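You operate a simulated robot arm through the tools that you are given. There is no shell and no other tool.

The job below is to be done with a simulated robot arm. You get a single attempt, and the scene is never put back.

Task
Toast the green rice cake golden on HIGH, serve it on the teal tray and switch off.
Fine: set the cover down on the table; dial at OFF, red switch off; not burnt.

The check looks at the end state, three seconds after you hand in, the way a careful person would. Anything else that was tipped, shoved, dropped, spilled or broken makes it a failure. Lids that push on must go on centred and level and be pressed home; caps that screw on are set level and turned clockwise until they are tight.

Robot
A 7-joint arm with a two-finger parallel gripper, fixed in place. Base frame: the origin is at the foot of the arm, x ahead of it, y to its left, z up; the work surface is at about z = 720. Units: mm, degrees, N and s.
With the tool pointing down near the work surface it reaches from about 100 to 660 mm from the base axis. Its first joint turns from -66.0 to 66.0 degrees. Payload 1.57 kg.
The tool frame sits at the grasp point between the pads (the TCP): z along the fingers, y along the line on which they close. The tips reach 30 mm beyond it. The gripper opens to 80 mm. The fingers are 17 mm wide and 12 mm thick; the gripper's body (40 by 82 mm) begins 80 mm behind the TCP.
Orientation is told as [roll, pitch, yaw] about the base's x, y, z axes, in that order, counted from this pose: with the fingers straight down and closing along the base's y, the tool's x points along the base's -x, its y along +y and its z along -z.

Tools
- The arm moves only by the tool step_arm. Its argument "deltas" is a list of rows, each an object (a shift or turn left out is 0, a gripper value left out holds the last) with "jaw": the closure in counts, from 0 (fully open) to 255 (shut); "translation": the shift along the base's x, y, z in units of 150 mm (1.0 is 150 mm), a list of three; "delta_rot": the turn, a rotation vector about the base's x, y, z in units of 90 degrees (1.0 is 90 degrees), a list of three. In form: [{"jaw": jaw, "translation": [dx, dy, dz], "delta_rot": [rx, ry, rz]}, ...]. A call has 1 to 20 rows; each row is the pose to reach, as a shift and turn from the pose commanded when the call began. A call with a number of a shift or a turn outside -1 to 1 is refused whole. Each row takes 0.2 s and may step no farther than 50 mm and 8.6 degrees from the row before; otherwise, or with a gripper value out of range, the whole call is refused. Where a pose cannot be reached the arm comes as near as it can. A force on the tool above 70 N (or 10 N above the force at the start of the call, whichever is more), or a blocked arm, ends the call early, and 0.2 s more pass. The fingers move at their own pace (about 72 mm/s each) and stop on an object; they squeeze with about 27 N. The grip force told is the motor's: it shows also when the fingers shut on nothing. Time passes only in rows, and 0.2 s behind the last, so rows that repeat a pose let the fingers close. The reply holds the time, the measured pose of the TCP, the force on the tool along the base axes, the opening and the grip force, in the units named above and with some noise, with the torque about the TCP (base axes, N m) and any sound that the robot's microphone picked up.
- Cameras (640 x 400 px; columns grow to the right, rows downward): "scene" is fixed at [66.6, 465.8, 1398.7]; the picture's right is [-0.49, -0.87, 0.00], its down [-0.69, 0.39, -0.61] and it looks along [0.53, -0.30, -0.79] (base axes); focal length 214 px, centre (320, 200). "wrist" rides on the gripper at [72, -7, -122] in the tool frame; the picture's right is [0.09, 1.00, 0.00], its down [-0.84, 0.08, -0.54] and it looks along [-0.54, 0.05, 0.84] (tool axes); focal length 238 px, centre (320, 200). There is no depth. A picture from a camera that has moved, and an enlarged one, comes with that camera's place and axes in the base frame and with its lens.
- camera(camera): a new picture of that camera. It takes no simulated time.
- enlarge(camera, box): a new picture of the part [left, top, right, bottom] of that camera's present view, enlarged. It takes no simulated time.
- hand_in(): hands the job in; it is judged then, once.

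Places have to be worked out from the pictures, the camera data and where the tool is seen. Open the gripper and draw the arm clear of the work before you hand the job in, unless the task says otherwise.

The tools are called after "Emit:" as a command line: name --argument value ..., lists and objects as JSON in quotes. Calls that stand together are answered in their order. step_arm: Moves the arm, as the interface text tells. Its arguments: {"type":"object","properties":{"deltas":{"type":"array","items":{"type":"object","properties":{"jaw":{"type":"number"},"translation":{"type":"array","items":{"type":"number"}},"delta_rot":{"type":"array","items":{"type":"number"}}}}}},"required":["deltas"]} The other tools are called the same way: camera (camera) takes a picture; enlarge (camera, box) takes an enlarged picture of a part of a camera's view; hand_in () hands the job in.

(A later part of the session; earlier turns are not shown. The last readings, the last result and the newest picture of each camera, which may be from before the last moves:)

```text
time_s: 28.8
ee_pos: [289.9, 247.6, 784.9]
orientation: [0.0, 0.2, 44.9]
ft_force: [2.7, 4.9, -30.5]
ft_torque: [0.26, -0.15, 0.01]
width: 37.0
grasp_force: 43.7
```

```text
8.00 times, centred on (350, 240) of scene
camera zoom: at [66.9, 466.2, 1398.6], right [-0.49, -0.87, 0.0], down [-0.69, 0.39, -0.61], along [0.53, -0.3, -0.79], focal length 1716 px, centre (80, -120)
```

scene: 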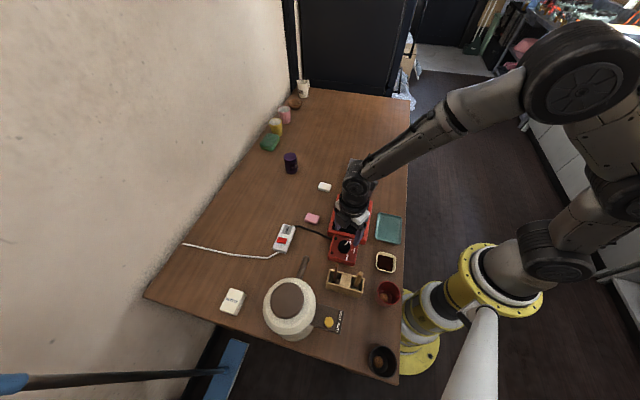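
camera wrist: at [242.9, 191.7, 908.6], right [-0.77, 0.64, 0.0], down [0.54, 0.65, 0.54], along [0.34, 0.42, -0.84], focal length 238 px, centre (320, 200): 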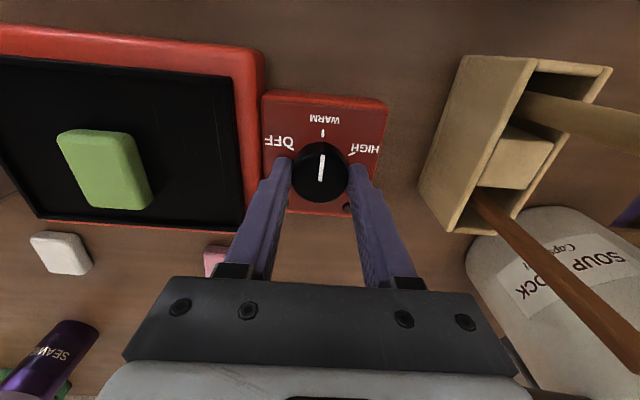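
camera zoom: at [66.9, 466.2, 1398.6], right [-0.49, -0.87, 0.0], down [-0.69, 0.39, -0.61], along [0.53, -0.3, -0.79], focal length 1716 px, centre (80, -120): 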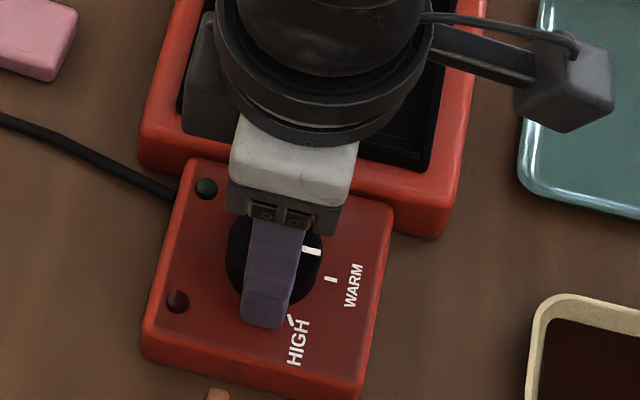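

The dial now points at WARM. I'll take off the upward pull and turn another 60° to HIGH.

Emit:
step_arm --deltas '[{"jaw": 255, "translation": [0, 0, -0.005], "delta_rot": [0, 0, -0.0833]}, {"translation": [0, 0, -0.005], "delta_rot": [0, 0, -0.1667]}, {"translation": [0, 0, -0.005], "delta_rot": [0, 0, -0.25]}, {"translation": [0, 0, -0.005], "delta_rot": [0, 0, -0.3333]}, {"translation": [0, 0, -0.005], "delta_rot": [0, 0, -0.4167]}, {"translation": [0, 0, -0.005], "delta_rot": [0, 0, -0.5]}, {"translation": [0, 0, -0.005], "delta_rot": [0, 0, -0.5833]}, {"translation": [0, 0, -0.005], "delta_rot": [0, 0, -0.6667]}, {"translation": [0, 0, -0.005], "delta_rot": [0, 0, -0.6667]}]'

Emit:
camera --camera "wrist"

Emit:
enlarge --camera "scene" --box '[310, 215, 390, 265]'

```text
time_s: 30.8
ee_pos: [289.5, 248.2, 784.3]
orientation: [0.1, 0.0, -15.0]
ft_force: [-21.4, 15.1, 1.3]
ft_torque: [0.36, 0.61, 0.49]
width: 37.0
grasp_force: 42.9
```

```text
taken
camera wrist: at [217.6, 259.9, 908.5], right [0.17, 0.99, 0.0], down [0.83, -0.14, 0.54], along [0.53, -0.09, -0.84], focal length 238 px, centre (320, 200)
```

wrist: 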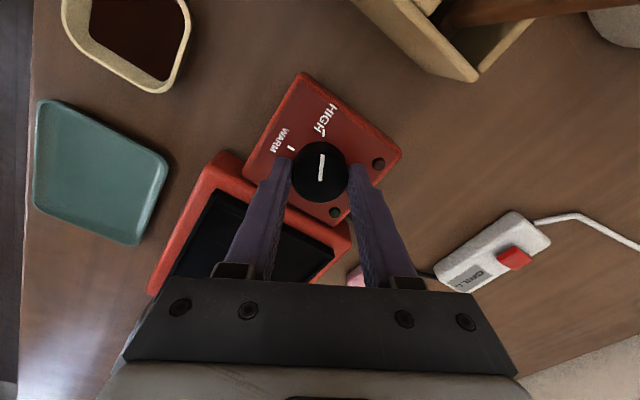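

```text
8.00 times, centred on (350, 240) of scene
camera zoom: at [66.1, 466.1, 1398.7], right [-0.49, -0.87, 0.0], down [-0.69, 0.39, -0.61], along [0.53, -0.3, -0.79], focal length 1716 px, centre (80, -120)
```

zoom: 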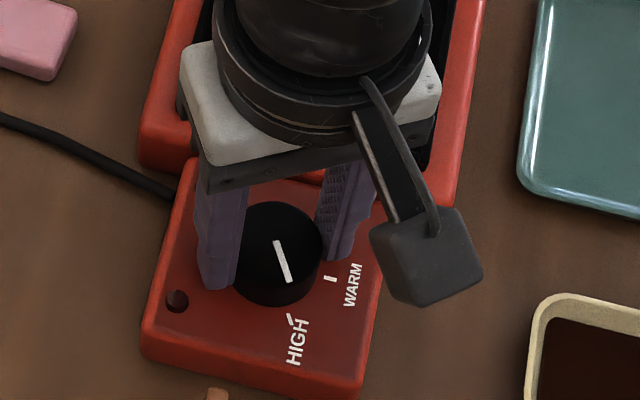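

Emit:
enlarge --camera "wrist" --box '[256, 110, 384, 190]'

```text
5.00 times, centred on (320, 150) of wrist
camera zoom: at [217.6, 259.9, 908.5], right [0.17, 0.99, 0.0], down [0.83, -0.14, 0.54], along [0.53, -0.09, -0.84], focal length 1192 px, centre (320, 450)
```

zoom: 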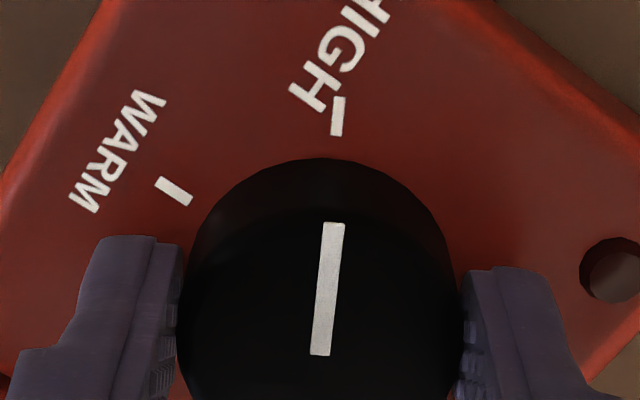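

The pointer lines up with the HIGH tick. I'll release and rise, then look closely at the red switch.

Emit:
step_arm --deltas '[{"jaw": 64, "translation": [0, 0, 0]}, {"translation": [0, 0, 0]}, {"translation": [0, 0, 0.05]}, {"translation": [0, 0, 0.3]}, {"translation": [0, 0, 0.6]}, {"translation": [0, 0, 0.9]}, {"translation": [0, 0, 0.9]}]'

Emit:
step_arm --deltas '[{"jaw": 64, "translation": [0.1, 0.1, 0], "delta_rot": [0, 0, 0.0833]}, {"translation": [0.2, 0.2, 0], "delta_rot": [0, 0, 0.1667]}, {"translation": [0.25, 0.3, 0], "delta_rot": [0, 0, 0.25]}, {"translation": [0.3, 0.4, 0], "delta_rot": [0, 0, 0.3333]}, {"translation": [0.35, 0.45, 0], "delta_rot": [0, 0, 0.4167]}, {"translation": [0.4, 0.5, 0], "delta_rot": [0, 0, 0.5]}, {"translation": [0.4, 0.5, 0], "delta_rot": [0, 0, 0.5833]}, {"translation": [0.4, 0.5, 0], "delta_rot": [0, 0, 0.6667]}, {"translation": [0.4, 0.5, 0], "delta_rot": [0, 0, 0.6667]}]'

Emit:
camera --camera "wrist"

Emit:
camera --camera "scene"

```text
time_s: 32.4
ee_pos: [290.4, 249.2, 920.2]
orientation: [0.1, 0.1, -15.0]
ft_force: [-0.2, -0.4, 0.1]
ft_torque: [0.01, 0.01, 0.0]
width: 59.8
grasp_force: 0.1
```

```text
time_s: 34.4
ee_pos: [349.9, 322.0, 919.7]
orientation: [0.0, 0.0, 45.1]
ft_force: [1.1, 0.4, 0.2]
ft_torque: [0.0, 0.0, 0.0]
width: 59.8
grasp_force: 0.0
```

```text
taken
camera wrist: at [303.5, 266.1, 1043.2], right [-0.77, 0.64, 0.0], down [0.54, 0.65, 0.54], along [0.35, 0.42, -0.84], focal length 238 px, centre (320, 200)
```

wrist: 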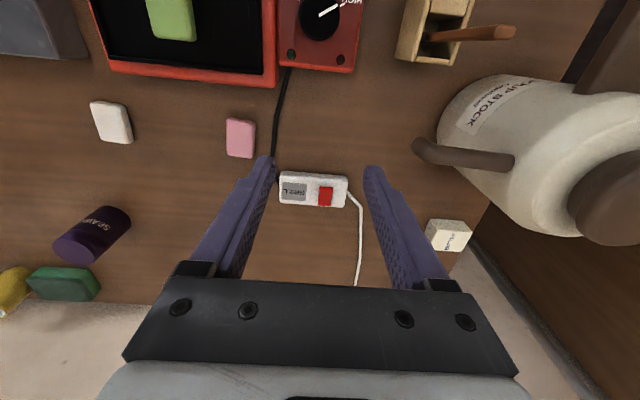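

```text
taken
```

scene: 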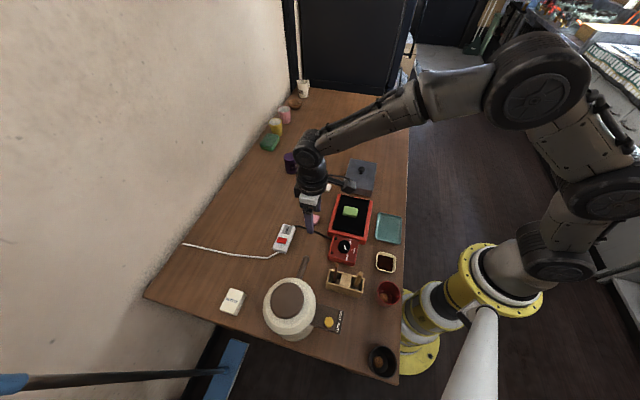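

Emit:
enlarge --camera "wrist" --box '[270, 160, 366, 220]'

Emit:
enlarge --camera "scene" --box '[268, 220, 308, 255]'

Emit:
enlarge --camera "wrist" --box '[140, 0, 370, 144]'

```text
6.67 times, centred on (318, 190) of wrist
camera zoom: at [303.5, 266.1, 1043.2], right [-0.77, 0.64, 0.0], down [0.54, 0.65, 0.54], along [0.35, 0.42, -0.84], focal length 1589 px, centre (333, 267)
```

zoom: 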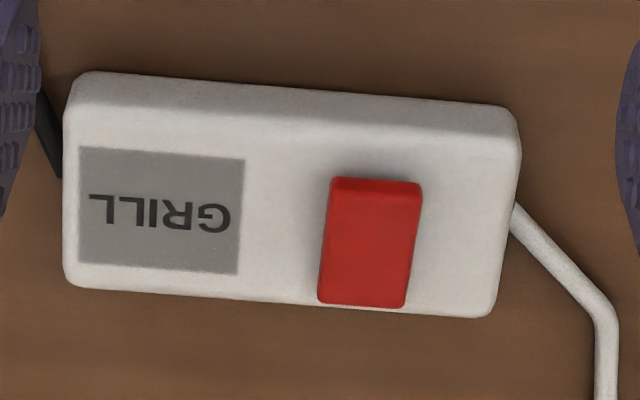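

```text
11.43 times, centred on (288, 238) of scene
camera zoom: at [66.6, 465.8, 1398.7], right [-0.49, -0.87, 0.0], down [-0.69, 0.39, -0.61], along [0.53, -0.3, -0.79], focal length 2451 px, centre (686, -229)
```

zoom: 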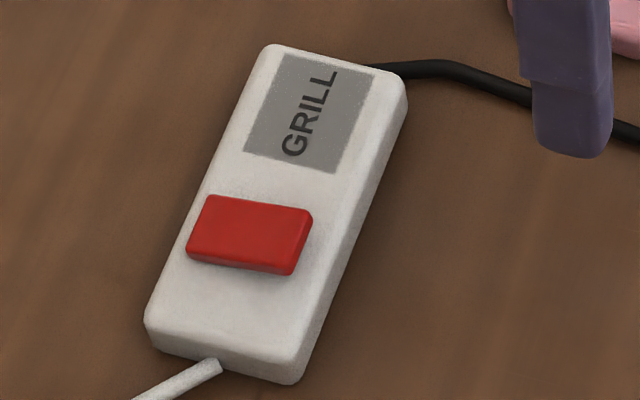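

```text
2.78 times, centred on (255, 72) of wrist
camera zoom: at [303.5, 266.1, 1043.2], right [-0.77, 0.64, 0.0], down [0.54, 0.65, 0.54], along [0.35, 0.42, -0.84], focal length 662 px, centre (501, 556)
```

zoom: 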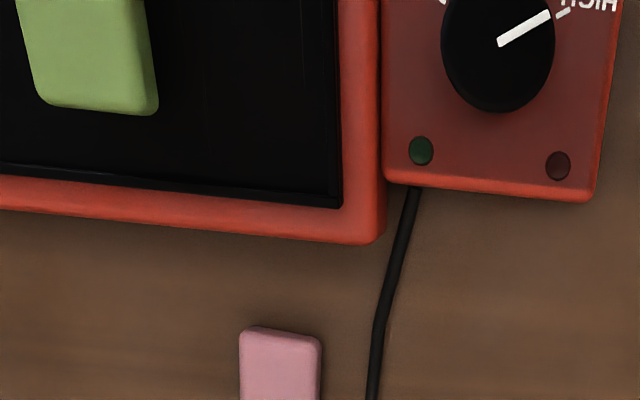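

The red rocker is tilted with its robot-side end raised near (405,402,747) and its far end down. I'll hover the closed fingertips above the raised end and verify.

Emit:
step_arm --deltas '[{"jaw": 255, "translation": [0.1, 0.14, -0.15]}, {"translation": [0.2, 0.28, -0.3]}, {"translation": [0.3, 0.42, -0.5]}, {"translation": [0.389, 0.556, -0.7]}, {"translation": [0.389, 0.556, -0.8]}, {"translation": [0.389, 0.556, -0.8]}]'

Emit:
camera --camera "wrist"

Emit:
enlarge --camera "scene" --box '[260, 210, 324, 250]'

```text
time_s: 35.8
ee_pos: [408.4, 406.0, 799.7]
orientation: [0.1, 0.0, 45.0]
ft_force: [-0.1, 0.9, 1.9]
ft_torque: [-0.01, 0.03, 0.02]
width: 0.1
grasp_force: 21.3
```

```text
taken
camera wrist: at [361.8, 349.6, 923.1], right [-0.77, 0.64, 0.0], down [0.54, 0.65, 0.54], along [0.35, 0.42, -0.84], focal length 238 px, centre (320, 200)
```

wrist: 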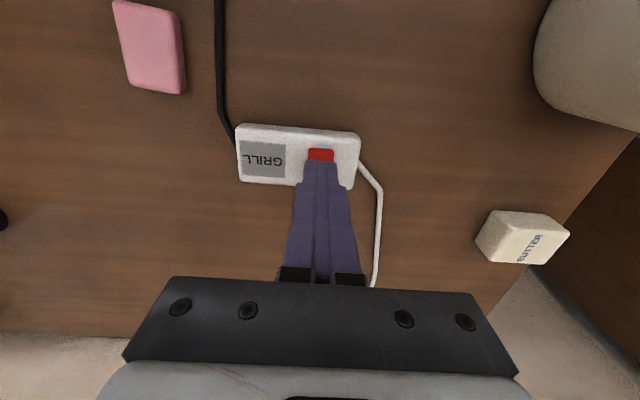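

```text
10.00 times, centred on (292, 230) of scene
camera zoom: at [66.6, 465.8, 1398.7], right [-0.49, -0.87, 0.0], down [-0.69, 0.39, -0.61], along [0.53, -0.3, -0.79], focal length 2145 px, centre (600, -100)
```

zoom: 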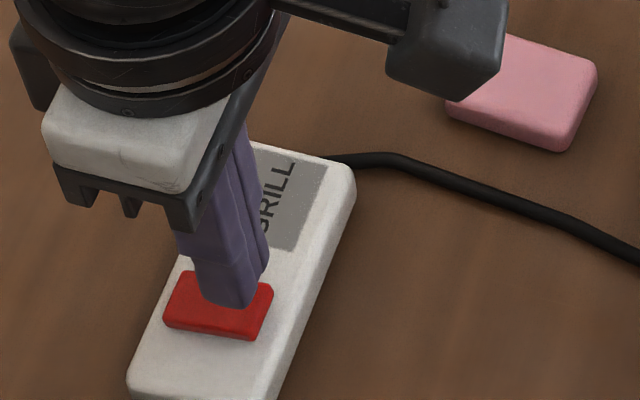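

The tip sits over the raised end of the rocker, so I'll lower it gently until contact.

Emit:
step_arm --deltas '[{"jaw": 255, "translation": [0, 0, -0.08]}, {"translation": [0, 0, -0.13]}, {"translation": [0, 0, -0.15]}, {"translation": [0, 0, -0.16]}, {"translation": [0, 0, -0.17]}, {"translation": [0, 0, -0.17]}]'

Emit:
enlarge --camera "scene" --box '[260, 210, 324, 250]'

```text
time_s: 37.2
ee_pos: [408.9, 406.2, 781.4]
orientation: [0.0, -0.2, 44.9]
ft_force: [-18.0, -20.1, 50.6]
ft_torque: [-0.44, 0.32, 0.02]
width: 0.0
grasp_force: 21.2
```

```text
10.00 times, centred on (292, 230) of scene
camera zoom: at [65.6, 464.7, 1399.2], right [-0.49, -0.87, 0.0], down [-0.69, 0.39, -0.61], along [0.53, -0.3, -0.79], focal length 2145 px, centre (600, -100)
```

zoom: 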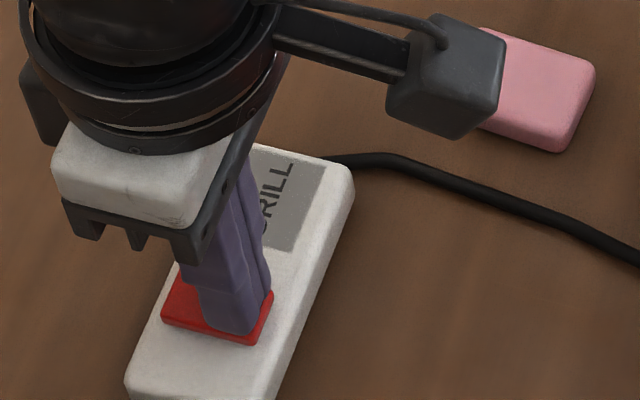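

There's solid contact at 50 N but no sound yet. I'll lift off and see whether the rocker changed.

Emit:
step_arm --deltas '[{"jaw": 255, "translation": [0, 0, 0.05]}, {"translation": [0, 0, 0.25]}, {"translation": [-0.15, -0.15, 0.5]}, {"translation": [-0.3, -0.3, 0.6]}, {"translation": [-0.3, -0.3, 0.6]}]'

Emit:
camera --camera "wrist"

Emit:
enlarge --camera "scene" --box '[268, 220, 308, 255]'

Emit:
enlarge --camera "scene" --box '[310, 190, 390, 265]'

```text
time_s: 38.4
ee_pos: [363.5, 360.0, 864.4]
orientation: [0.0, 0.0, 45.0]
ft_force: [0.3, 0.6, -1.1]
ft_torque: [0.01, -0.01, -0.03]
width: 0.0
grasp_force: 20.9
```

```text
taken
camera wrist: at [317.5, 304.8, 987.7], right [-0.77, 0.64, 0.0], down [0.54, 0.65, 0.54], along [0.35, 0.42, -0.84], focal length 238 px, centre (320, 200)
```

wrist: 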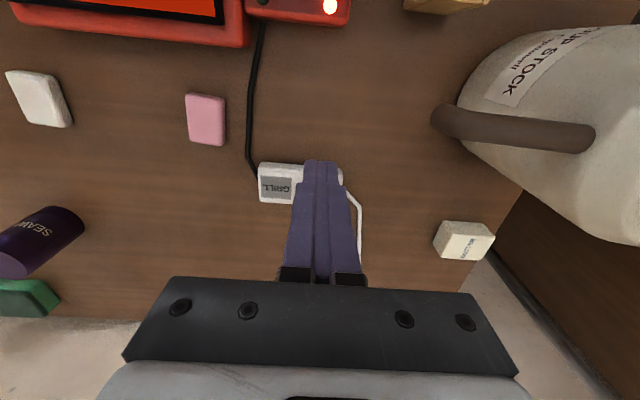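

```text
11.43 times, centred on (288, 238) of scene
camera zoom: at [66.6, 465.8, 1398.7], right [-0.49, -0.87, 0.0], down [-0.69, 0.39, -0.61], along [0.53, -0.3, -0.79], focal length 2451 px, centre (686, -229)
```

zoom: 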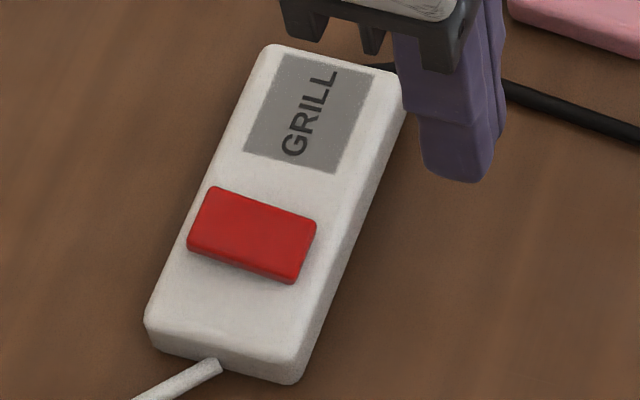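

```text
5.33 times, centred on (350, 228) of scene
camera zoom: at [66.6, 465.8, 1398.7], right [-0.49, -0.87, 0.0], down [-0.69, 0.39, -0.61], along [0.53, -0.3, -0.79], focal length 1144 px, centre (160, 53)
```

zoom: 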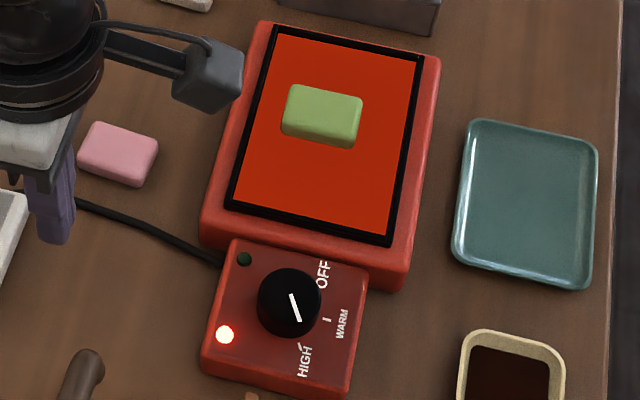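

The rocker flipped, the red lamp is lit and the plate glows. I'll move to hover over the cake and watch its colour.

Emit:
step_arm --deltas '[{"jaw": 90, "translation": [0.04, -0.3, 0.1]}, {"translation": [0.08, -0.6, 0.1]}, {"translation": [0.1, -0.85, 0.1]}]'

Emit:
step_arm --deltas '[{"jaw": 90, "translation": [0.02, -0.25, -0.05]}, {"translation": [0.042, -0.513, -0.15]}, {"translation": [0.042, -0.513, -0.15]}]'

Emit:
camera --camera "wrist"

Emit:
enlarge --camera "scene" --box '[310, 175, 390, 265]'

```text
time_s: 39.2
ee_pos: [378.6, 231.4, 879.1]
orientation: [0.0, -0.1, 45.1]
ft_force: [-0.1, -0.3, -0.2]
ft_torque: [0.02, -0.01, 0.02]
width: 51.7
grasp_force: 0.1
```

```text
time_s: 40.0
ee_pos: [384.5, 155.3, 856.4]
orientation: [0.0, 0.0, 45.0]
ft_force: [-0.2, -0.2, 0.3]
ft_torque: [0.03, 0.02, 0.02]
width: 51.7
grasp_force: 0.1
```

```text
taken
camera wrist: at [338.1, 99.7, 980.2], right [-0.77, 0.64, 0.0], down [0.54, 0.65, 0.54], along [0.35, 0.42, -0.84], focal length 238 px, centre (320, 200)
```

wrist: 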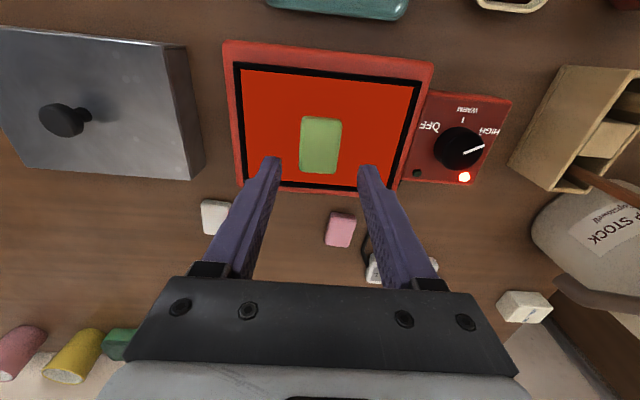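

```text
4.44 times, centred on (350, 220) of scene
camera zoom: at [66.6, 465.8, 1398.7], right [-0.49, -0.87, 0.0], down [-0.69, 0.39, -0.61], along [0.53, -0.3, -0.79], focal length 953 px, centre (187, 111)
```

zoom: 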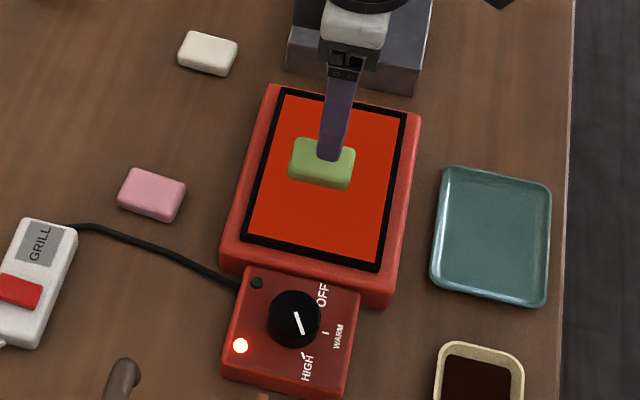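

The cake is still green, so I'll wait about 2 s and look again.

Emit:
step_arm --deltas '[{"jaw": 90}, {"jaw": 90}, {"jaw": 90}, {"jaw": 90}, {"jaw": 90}, {"jaw": 90}, {"jaw": 90}, {"jaw": 90}, {"jaw": 90}]'

Emit:
enlarge --camera "wrist" --box '[220, 30, 520, 218]'

```text
time_s: 42.0
ee_pos: [384.7, 155.6, 857.7]
orientation: [-0.1, 0.0, 45.0]
ft_force: [-0.1, 0.1, 0.2]
ft_torque: [0.02, -0.02, 0.01]
width: 51.9
grasp_force: 0.0
```

```text
2.13 times, centred on (370, 124) of wrist
camera zoom: at [338.2, 100.1, 980.4], right [-0.77, 0.64, 0.0], down [0.54, 0.65, 0.54], along [0.35, 0.42, -0.84], focal length 507 px, centre (214, 362)
```

zoom: 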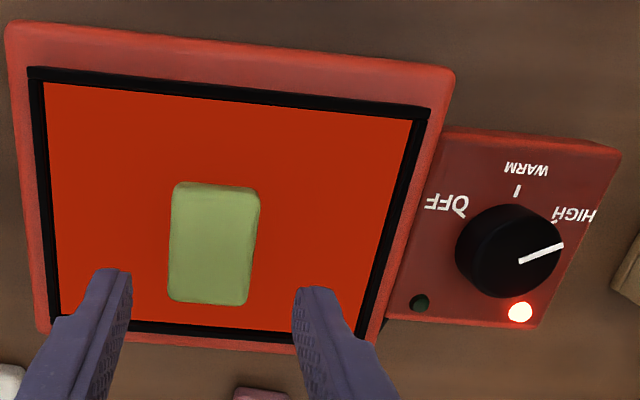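

The colour is turning slightly duller, so I'll keep watching in 2 s steps.

Emit:
step_arm --deltas '[{"jaw": 90}, {"jaw": 90}, {"jaw": 90}, {"jaw": 90}, {"jaw": 90}, {"jaw": 90}, {"jaw": 90}, {"jaw": 90}, {"jaw": 90}]'

Emit:
enlarge --camera "wrist" --box '[220, 30, 520, 218]'

```text
time_s: 44.0
ee_pos: [385.8, 155.3, 856.5]
orientation: [0.0, 0.0, 44.9]
ft_force: [0.7, -0.3, 0.7]
ft_torque: [0.0, -0.03, 0.01]
width: 52.0
grasp_force: 0.0
```

```text
2.13 times, centred on (370, 124) of wrist
camera zoom: at [338.2, 100.1, 980.3], right [-0.77, 0.64, 0.0], down [0.54, 0.65, 0.54], along [0.35, 0.42, -0.84], focal length 507 px, centre (214, 362)
```

zoom: 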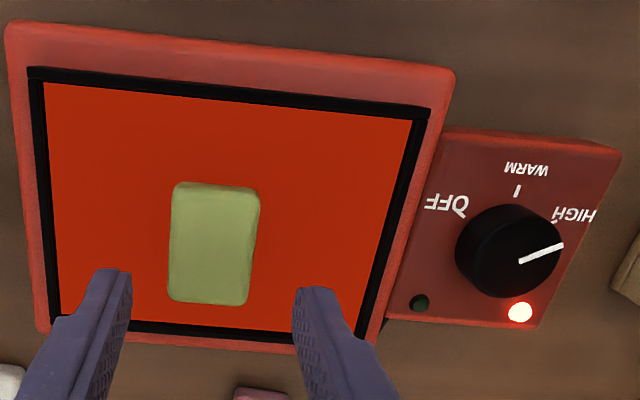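

It's slowly going yellow-green, so I'll continue waiting.

Emit:
step_arm --deltas '[{"jaw": 90}, {"jaw": 90}, {"jaw": 90}, {"jaw": 90}, {"jaw": 90}, {"jaw": 90}, {"jaw": 90}, {"jaw": 90}, {"jaw": 90}, {"jaw": 90}, {"jaw": 90}, {"jaw": 90}, {"jaw": 90}, {"jaw": 90}]'

Emit:
enlarge --camera "wrist" --box '[220, 30, 520, 218]'

```text
time_s: 47.0
ee_pos: [384.5, 155.7, 857.7]
orientation: [0.0, 0.0, 44.9]
ft_force: [0.1, 0.3, -0.1]
ft_torque: [-0.01, 0.01, 0.0]
width: 51.9
grasp_force: 0.0
```

```text
2.13 times, centred on (370, 124) of wrist
camera zoom: at [338.2, 100.1, 980.3], right [-0.77, 0.64, 0.0], down [0.54, 0.65, 0.54], along [0.35, 0.42, -0.84], focal length 507 px, centre (214, 362)
```

zoom: 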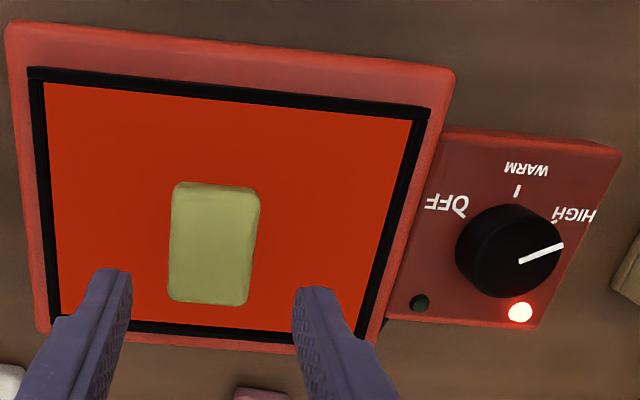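

Progressing toward tan at a slow pace. I'll wait another 3 s.

Emit:
step_arm --deltas '[{"jaw": 90}, {"jaw": 90}, {"jaw": 90}, {"jaw": 90}, {"jaw": 90}, {"jaw": 90}, {"jaw": 90}, {"jaw": 90}, {"jaw": 90}, {"jaw": 90}, {"jaw": 90}, {"jaw": 90}, {"jaw": 90}, {"jaw": 90}]'

Emit:
enlarge --camera "wrist" --box '[220, 30, 520, 218]'

```text
time_s: 50.0
ee_pos: [384.8, 156.1, 858.0]
orientation: [0.1, 0.0, 45.0]
ft_force: [0.2, 0.1, -0.1]
ft_torque: [-0.05, 0.03, 0.02]
width: 51.9
grasp_force: 0.0
```

```text
2.13 times, centred on (370, 124) of wrist
camera zoom: at [338.2, 100.1, 980.4], right [-0.77, 0.64, 0.0], down [0.54, 0.65, 0.54], along [0.35, 0.42, -0.84], focal length 507 px, centre (214, 362)
```

zoom: 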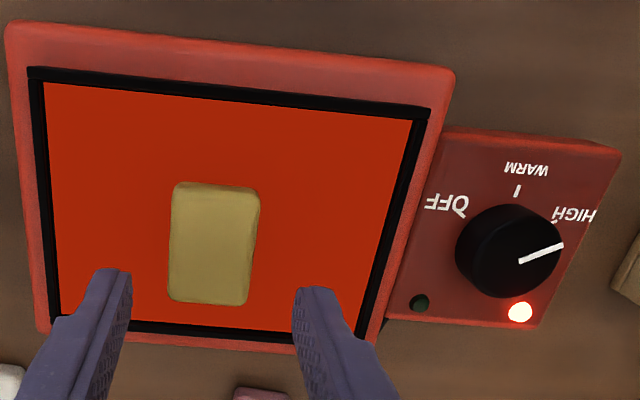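

Now tan-yellow and nearly there. I'll wait in shorter steps and compare both cameras.

Emit:
step_arm --deltas '[{"jaw": 90}, {"jaw": 90}, {"jaw": 90}, {"jaw": 90}, {"jaw": 90}, {"jaw": 90}, {"jaw": 90}, {"jaw": 90}, {"jaw": 90}]'

Emit:
enlarge --camera "wrist" --box '[220, 30, 520, 218]'

Emit:
enlarge --camera "scene" --box '[310, 175, 390, 265]'

```text
time_s: 52.0
ee_pos: [384.1, 155.8, 857.0]
orientation: [0.0, -0.1, 45.0]
ft_force: [0.1, 0.1, -0.3]
ft_torque: [0.01, -0.01, -0.01]
width: 51.8
grasp_force: 0.0
```

```text
2.13 times, centred on (370, 124) of wrist
camera zoom: at [338.2, 100.1, 980.3], right [-0.77, 0.64, 0.0], down [0.54, 0.65, 0.54], along [0.35, 0.42, -0.84], focal length 507 px, centre (214, 362)
```

zoom: 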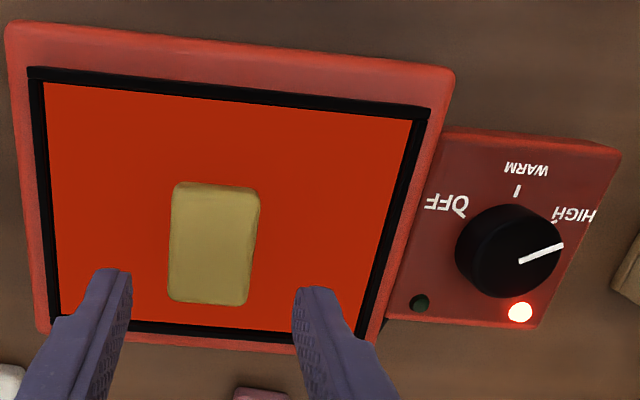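

```text
4.44 times, centred on (350, 220) of scene
camera zoom: at [66.6, 465.8, 1398.7], right [-0.49, -0.87, 0.0], down [-0.69, 0.39, -0.61], along [0.53, -0.3, -0.79], focal length 953 px, centre (187, 111)
```

zoom: 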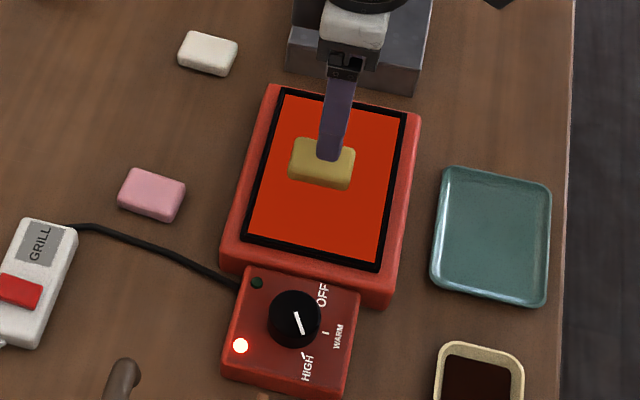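

Khaki-gold now but not yet browned, so I'll wait 2 s more.

Emit:
step_arm --deltas '[{"jaw": 90}, {"jaw": 90}, {"jaw": 90}, {"jaw": 90}, {"jaw": 90}, {"jaw": 90}, {"jaw": 90}, {"jaw": 90}, {"jaw": 90}]'

Emit:
enlarge --camera "wrist" --box '[220, 30, 520, 218]'

```text
time_s: 54.0
ee_pos: [385.5, 155.1, 857.6]
orientation: [0.0, 0.0, 45.0]
ft_force: [-0.4, -0.4, 0.4]
ft_torque: [-0.03, 0.01, -0.01]
width: 51.7
grasp_force: 0.0
```

```text
2.13 times, centred on (370, 124) of wrist
camera zoom: at [338.2, 100.1, 980.3], right [-0.77, 0.64, 0.0], down [0.54, 0.65, 0.54], along [0.35, 0.42, -0.84], focal length 507 px, centre (214, 362)
```

zoom: 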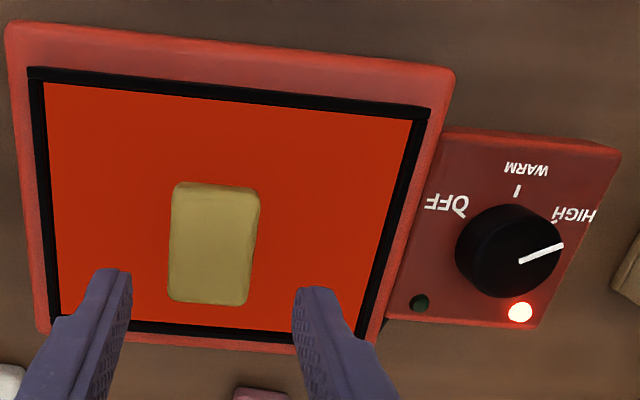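

Emit:
enlarge --camera "wrist" --box '[290, 105, 354, 180]'

Emit:
step_arm --deltas '[{"jaw": 90}, {"jaw": 90}, {"jaw": 90}, {"jaw": 90}, {"jaw": 90}, {"jaw": 90}, {"jaw": 90}, {"jaw": 90}, {"jaw": 90}]'

Emit:
enlarge --camera "wrist" --box '[290, 105, 354, 180]'

```text
5.33 times, centred on (322, 142) of wrist
camera zoom: at [338.2, 100.1, 980.3], right [-0.77, 0.64, 0.0], down [0.54, 0.65, 0.54], along [0.35, 0.42, -0.84], focal length 1271 px, centre (309, 507)
```

zoom: 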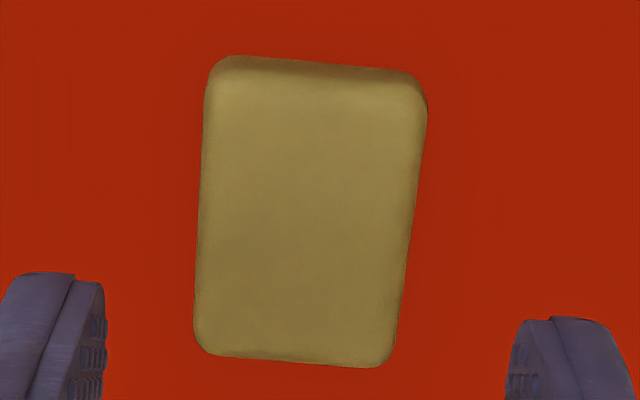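

```text
time_s: 56.0
ee_pos: [385.2, 156.5, 856.7]
orientation: [-0.1, 0.0, 44.9]
ft_force: [-0.4, 0.1, 0.1]
ft_torque: [-0.01, -0.01, 0.01]
width: 51.7
grasp_force: 0.1
```

```text
5.33 times, centred on (322, 142) of wrist
camera zoom: at [338.2, 100.1, 980.3], right [-0.77, 0.64, 0.0], down [0.54, 0.65, 0.54], along [0.35, 0.42, -0.84], focal length 1271 px, centre (309, 507)
```

zoom: 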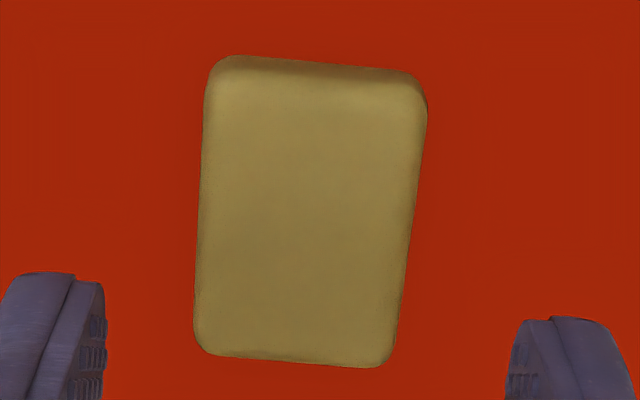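

Colour has hardly changed between 52 s and 56 s, so it may have levelled off at golden. I'll check with the scene camera.

Emit:
enlarge --camera "scene" --box '[310, 175, 390, 265]'

Emit:
camera --camera "wrist"

```text
4.44 times, centred on (350, 220) of scene
camera zoom: at [66.6, 465.8, 1398.7], right [-0.49, -0.87, 0.0], down [-0.69, 0.39, -0.61], along [0.53, -0.3, -0.79], focal length 953 px, centre (187, 111)
```

zoom: 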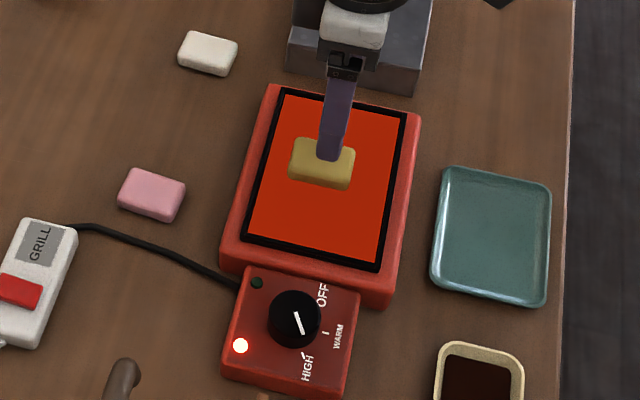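

```text
taken
camera wrist: at [338.2, 100.1, 980.3], right [-0.77, 0.64, 0.0], down [0.54, 0.65, 0.54], along [0.35, 0.42, -0.84], focal length 238 px, centre (320, 200)
```

wrist: 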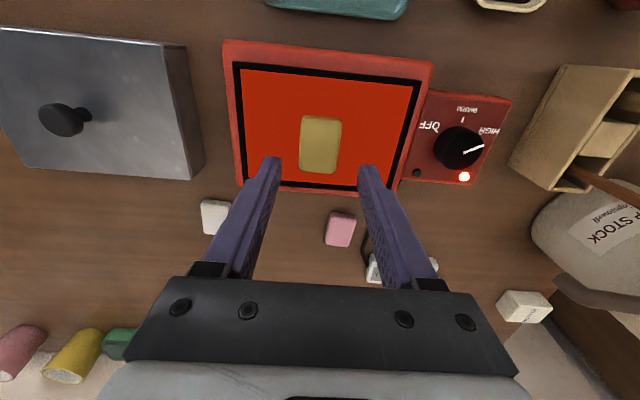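

The colour is an even golden and has levelled off, so I'll pick the cake up now and lift it off the plate.

Emit:
step_arm --deltas '[{"jaw": 90, "translation": [0.003, 0.002, -0.2]}, {"translation": [0.003, 0.002, -0.38]}, {"translation": [0.003, 0.002, -0.421]}, {"jaw": 255, "translation": [0.003, 0.002, -0.421]}, {"translation": [0.003, 0.002, -0.421]}, {"translation": [0.003, 0.002, -0.421]}, {"translation": [0.003, 0.002, -0.25]}, {"translation": [0.003, 0.002, 0]}]'

Emit:
camera --camera "wrist"

Emit:
enlarge --camera "scene" --box '[310, 175, 390, 225]'

```text
time_s: 57.8
ee_pos: [386.2, 154.8, 856.1]
orientation: [0.0, 0.0, 45.0]
ft_force: [-0.9, 0.3, -0.1]
ft_torque: [0.02, -0.02, 0.01]
width: 34.7
grasp_force: 27.2
```

```text
taken
camera wrist: at [338.6, 99.9, 980.1], right [-0.77, 0.64, 0.0], down [0.54, 0.65, 0.54], along [0.35, 0.42, -0.84], focal length 238 px, centre (320, 200)
```

wrist: 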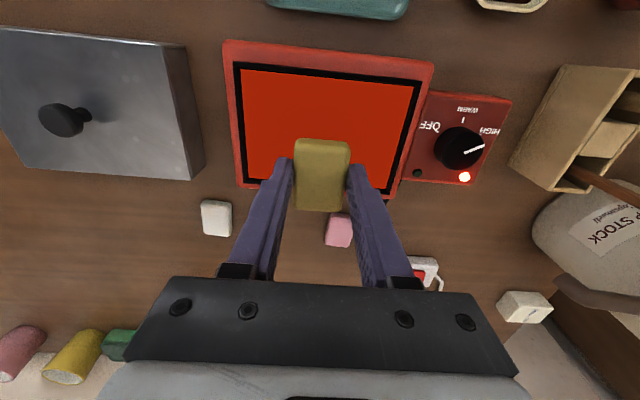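

```text
8.00 times, centred on (350, 200) of scene
camera zoom: at [66.6, 465.8, 1398.7], right [-0.49, -0.87, 0.0], down [-0.69, 0.39, -0.61], along [0.53, -0.3, -0.79], focal length 1716 px, centre (80, 200)
```

zoom: 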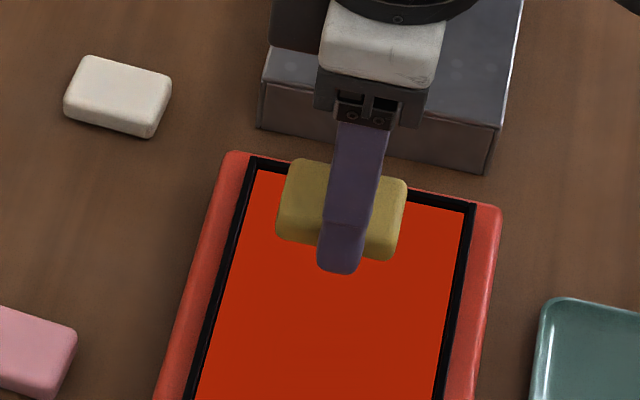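

Lifted. I'll take a closer look at the colour away from the plate's glow before serving.

Emit:
enlarge --camera "wrist" --box '[280, 130, 364, 220]'

Emit:
enlarge --camera "scene" --box '[338, 190, 366, 212]'

```text
4.44 times, centred on (322, 175) of wrist
camera zoom: at [338.6, 99.9, 980.1], right [-0.77, 0.64, 0.0], down [0.54, 0.65, 0.54], along [0.35, 0.42, -0.84], focal length 1059 px, centre (311, 311)
```

zoom: 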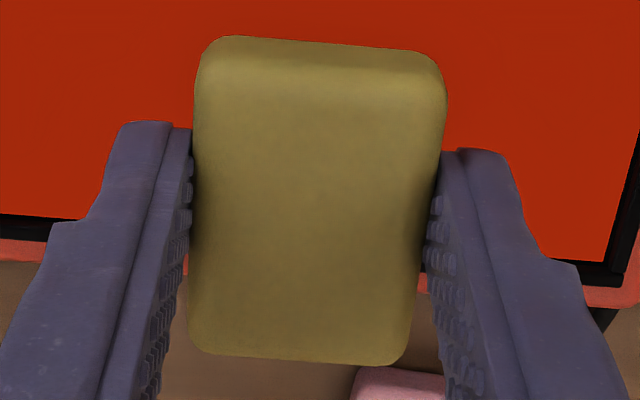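

```text
16.00 times, centred on (352, 201) of scene
camera zoom: at [66.6, 465.8, 1398.7], right [-0.49, -0.87, 0.0], down [-0.69, 0.39, -0.61], along [0.53, -0.3, -0.79], focal length 3432 px, centre (-192, 184)
```

zoom: 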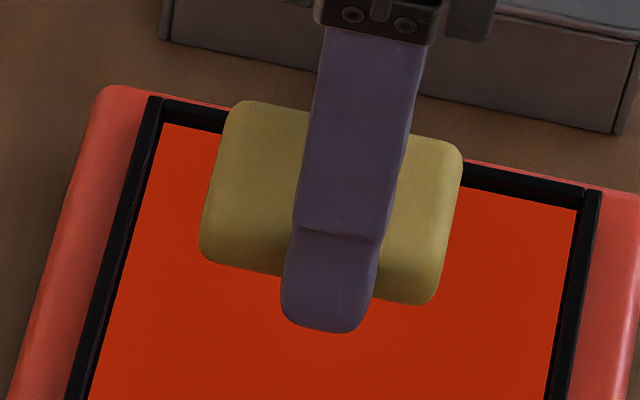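

The cake is an even mustard-gold with no dark patches. I'll carry it over the teal tray, centred near (280.5,56.5).

Emit:
step_arm --deltas '[{"jaw": 255, "translation": [-0.175, -0.167, 0.0]}, {"translation": [-0.35, -0.334, 0.0]}, {"translation": [-0.525, -0.5, -0.05]}, {"translation": [-0.697, -0.668, -0.1]}, {"translation": [-0.697, -0.668, -0.1]}]'

Emit:
camera --camera "wrist"

Emit:
camera --camera "scene"

Emit:
enlarge --camera "scene" --box '[340, 190, 436, 250]'

```text
time_s: 59.0
ee_pos: [280.8, 56.4, 842.2]
orientation: [0.0, 0.0, 45.0]
ft_force: [-0.4, 0.2, -0.1]
ft_torque: [0.0, -0.01, 0.01]
width: 35.1
grasp_force: 27.2
```

```text
taken
camera wrist: at [234.2, 0.3, 965.2], right [-0.77, 0.64, 0.0], down [0.54, 0.65, 0.54], along [0.35, 0.42, -0.84], focal length 238 px, centre (320, 200)
```

wrist: 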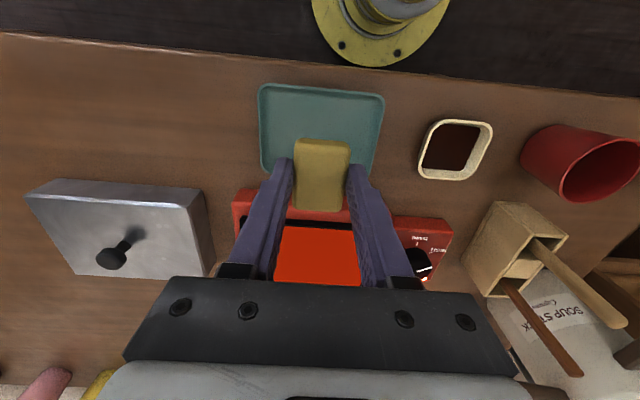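

```text
taken
```

scene: 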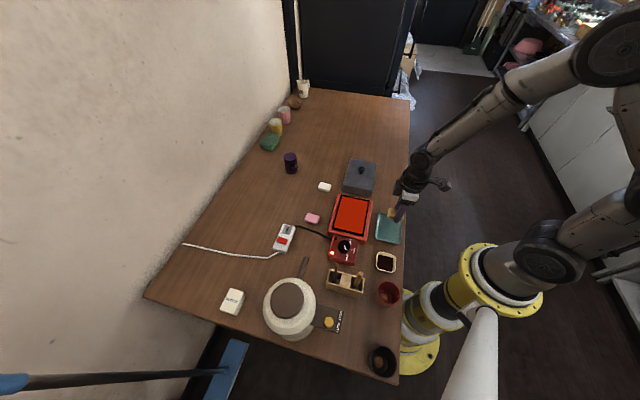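

```text
6.67 times, centred on (388, 220) of scene
camera zoom: at [66.6, 465.8, 1398.7], right [-0.49, -0.87, 0.0], down [-0.69, 0.39, -0.61], along [0.53, -0.3, -0.79], focal length 1430 px, centre (-133, 67)
```

zoom: 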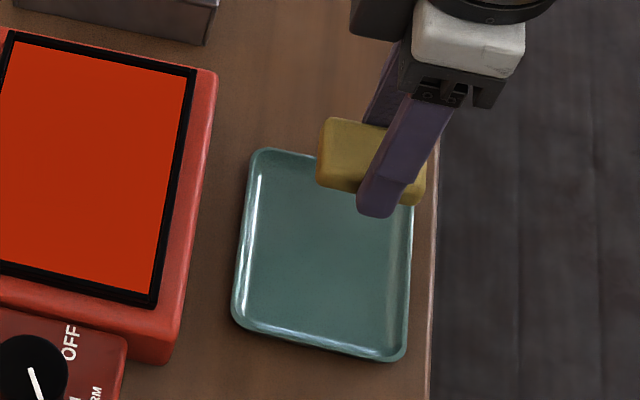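

The tray centre refines to about (284,60), so I'll shift slightly, lower the cake over it and then creep to contact.

Emit:
step_arm --deltas '[{"jaw": 255, "translation": [0.02, 0.023, -0.2]}, {"translation": [0.02, 0.023, -0.4]}, {"translation": [0.02, 0.023, -0.5]}, {"translation": [0.02, 0.023, -0.515]}, {"translation": [0.02, 0.023, -0.515]}]'

Emit:
step_arm --deltas '[{"jaw": 255, "translation": [0, 0, -0.01]}, {"translation": [0, 0, -0.02]}, {"translation": [0, 0, -0.02]}]'

Emit:
enlarge --camera "scene" --box '[340, 190, 436, 250]'

```text
time_s: 60.2
ee_pos: [284.0, 59.7, 764.7]
orientation: [0.0, -0.1, 45.0]
ft_force: [1.1, -0.5, 0.1]
ft_torque: [-0.01, -0.02, -0.01]
width: 34.9
grasp_force: 26.9
```

```text
time_s: 61.0
ee_pos: [283.8, 58.7, 762.2]
orientation: [0.1, 0.0, 45.0]
ft_force: [-0.2, 0.5, -0.6]
ft_torque: [0.0, 0.0, 0.03]
width: 35.0
grasp_force: 27.3
```

```text
6.67 times, centred on (388, 220) of scene
camera zoom: at [66.6, 465.8, 1398.7], right [-0.49, -0.87, 0.0], down [-0.69, 0.39, -0.61], along [0.53, -0.3, -0.79], focal length 1430 px, centre (-133, 67)
```

zoom: 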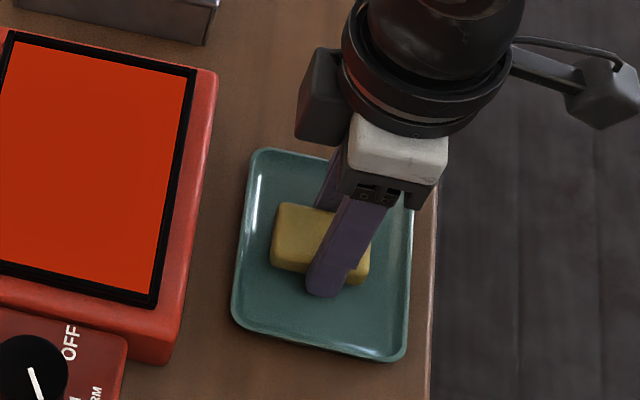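

No contact yet, so I'll keep lowering in 1–1.5 mm steps.

Emit:
step_arm --deltas '[{"jaw": 255, "translation": [0, 0, -0.008]}, {"translation": [0, 0, -0.016]}, {"translation": [0, 0, -0.016]}]'

Emit:
step_arm --deltas '[{"jaw": 255, "translation": [0, 0, -0.006]}, {"translation": [0, 0, -0.012]}, {"translation": [0, 0, -0.012]}]'

```text
time_s: 61.8
ee_pos: [284.0, 59.4, 759.7]
orientation: [0.0, -0.1, 45.0]
ft_force: [-0.5, -0.3, -0.4]
ft_torque: [0.02, 0.0, -0.01]
width: 34.9
grasp_force: 27.2
```

```text
time_s: 62.6
ee_pos: [283.2, 59.7, 756.8]
orientation: [0.1, 0.0, 45.0]
ft_force: [-1.1, -0.2, -0.7]
ft_torque: [0.01, -0.03, 0.0]
width: 35.0
grasp_force: 27.0
```

Emit:
step_arm --deltas '[{"jaw": 255, "translation": [0, 0, -0.006]}, {"translation": [0, 0, -0.006]}]'

Emit:
enlarge --camera "scene" --box '[364, 205, 412, 245]'

```text
time_s: 63.2
ee_pos: [283.5, 58.8, 757.0]
orientation: [0.0, -0.1, 44.9]
ft_force: [-0.6, 0.6, 2.1]
ft_torque: [-0.04, 0.05, 0.01]
width: 35.0
grasp_force: 27.3
```

```text
10.00 times, centred on (388, 225) of scene
camera zoom: at [66.6, 465.8, 1398.7], right [-0.49, -0.87, 0.0], down [-0.69, 0.39, -0.61], along [0.53, -0.3, -0.79], focal length 2145 px, centre (-360, -50)
```

zoom: 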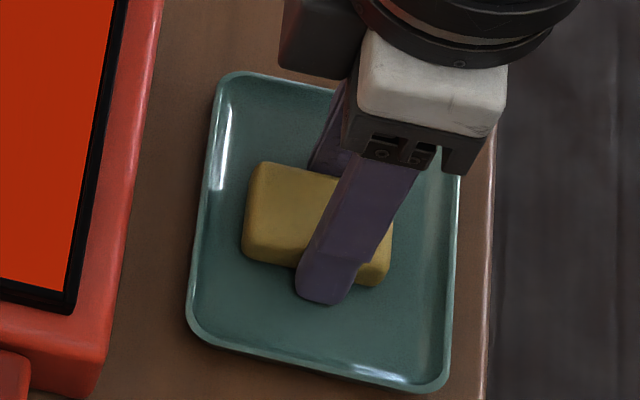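

Light contact at 2 N, so the cake is on the tray floor. I'll open and rise.

Emit:
step_arm --deltas '[{"jaw": 90, "translation": [0, 0, 0]}, {"translation": [0, 0, 0]}, {"translation": [0, 0, 0]}, {"translation": [0, 0, 0.15]}, {"translation": [0, 0, 0.45]}, {"translation": [0, 0, 0.75]}, {"translation": [0, 0, 0.95]}, {"translation": [0, 0, 0.95]}]'

Emit:
enlarge --camera "scene" --box '[364, 205, 412, 245]'

Emit:
camera --camera "wrist"

```text
time_s: 65.0
ee_pos: [283.7, 58.1, 900.7]
orientation: [0.0, 0.1, 45.0]
ft_force: [0.1, 0.1, -0.2]
ft_torque: [-0.02, -0.03, -0.01]
width: 51.5
grasp_force: 0.1
```

```text
10.00 times, centred on (388, 225) of scene
camera zoom: at [66.6, 465.8, 1398.7], right [-0.49, -0.87, 0.0], down [-0.69, 0.39, -0.61], along [0.53, -0.3, -0.79], focal length 2145 px, centre (-360, -50)
```

zoom: 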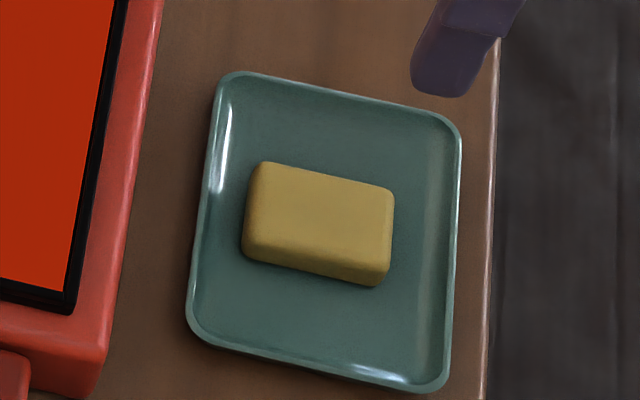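

```text
taken
camera wrist: at [236.6, 3.8, 1022.8], right [-0.77, 0.64, 0.0], down [0.54, 0.65, 0.54], along [0.35, 0.42, -0.84], focal length 238 px, centre (320, 200)
```

wrist: 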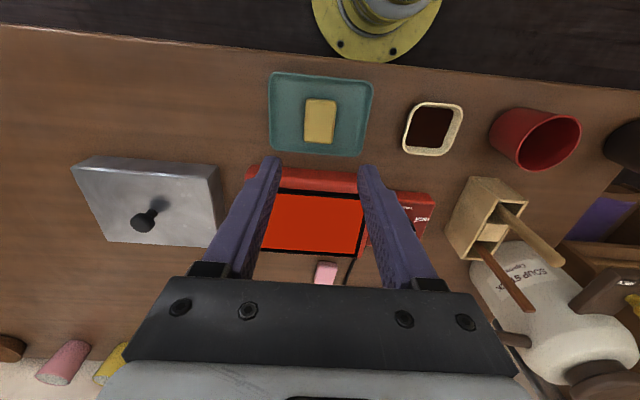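

The golden cake sits flat in the middle of the tray. Next I'll close the jaw and travel to the red rocker to switch it off by pressing its far end.

Emit:
step_arm --deltas '[{"jaw": 255, "translation": [0.1, 0.25, 0]}, {"translation": [0.2, 0.5, 0]}, {"translation": [0.3, 0.75, 0]}, {"translation": [0.4, 1.0, 0]}]'

Emit:
step_arm --deltas '[{"jaw": 255, "translation": [0.1, 0.25, 0]}, {"translation": [0.2, 0.5, 0]}, {"translation": [0.3, 0.75, 0]}, {"translation": [0.4, 1.0, 0]}, {"translation": [0.4, 1.0, 0]}]'

Emit:
camera --camera "wrist"

Emit:
enlarge --camera "wrist" --box '[270, 130, 390, 210]'

```text
time_s: 66.0
ee_pos: [344.7, 209.7, 898.8]
orientation: [0.0, 0.1, 45.0]
ft_force: [-0.4, -0.1, -0.8]
ft_torque: [0.05, 0.0, -0.02]
width: 0.0
grasp_force: 21.2
```

```text
time_s: 67.2
ee_pos: [404.6, 359.9, 898.3]
orientation: [0.0, -0.1, 45.0]
ft_force: [0.1, -0.2, 0.2]
ft_torque: [-0.02, -0.04, -0.02]
width: 0.1
grasp_force: 20.7
```

```text
taken
camera wrist: at [357.4, 304.2, 1022.3], right [-0.77, 0.64, 0.0], down [0.54, 0.65, 0.54], along [0.35, 0.42, -0.84], focal length 238 px, centre (320, 200)
```

wrist: 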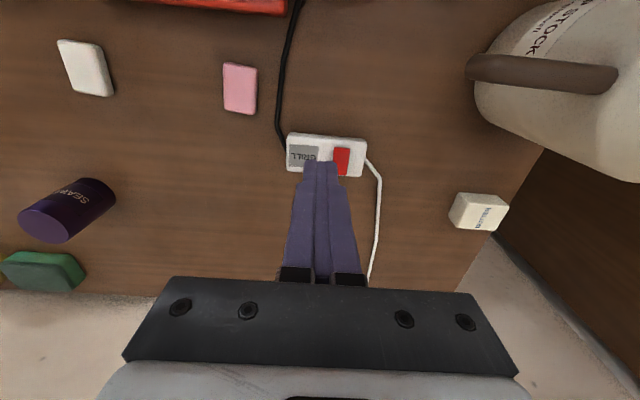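

```text
5.00 times, centred on (330, 170) of wrist
camera zoom: at [357.4, 304.2, 1022.3], right [-0.77, 0.64, 0.0], down [0.54, 0.65, 0.54], along [0.35, 0.42, -0.84], focal length 1192 px, centre (270, 350)
```

zoom: 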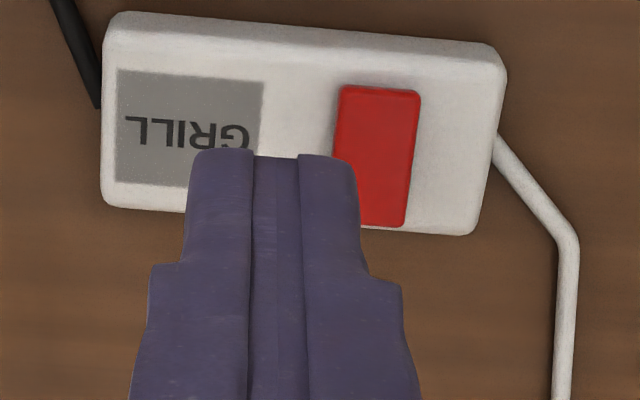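

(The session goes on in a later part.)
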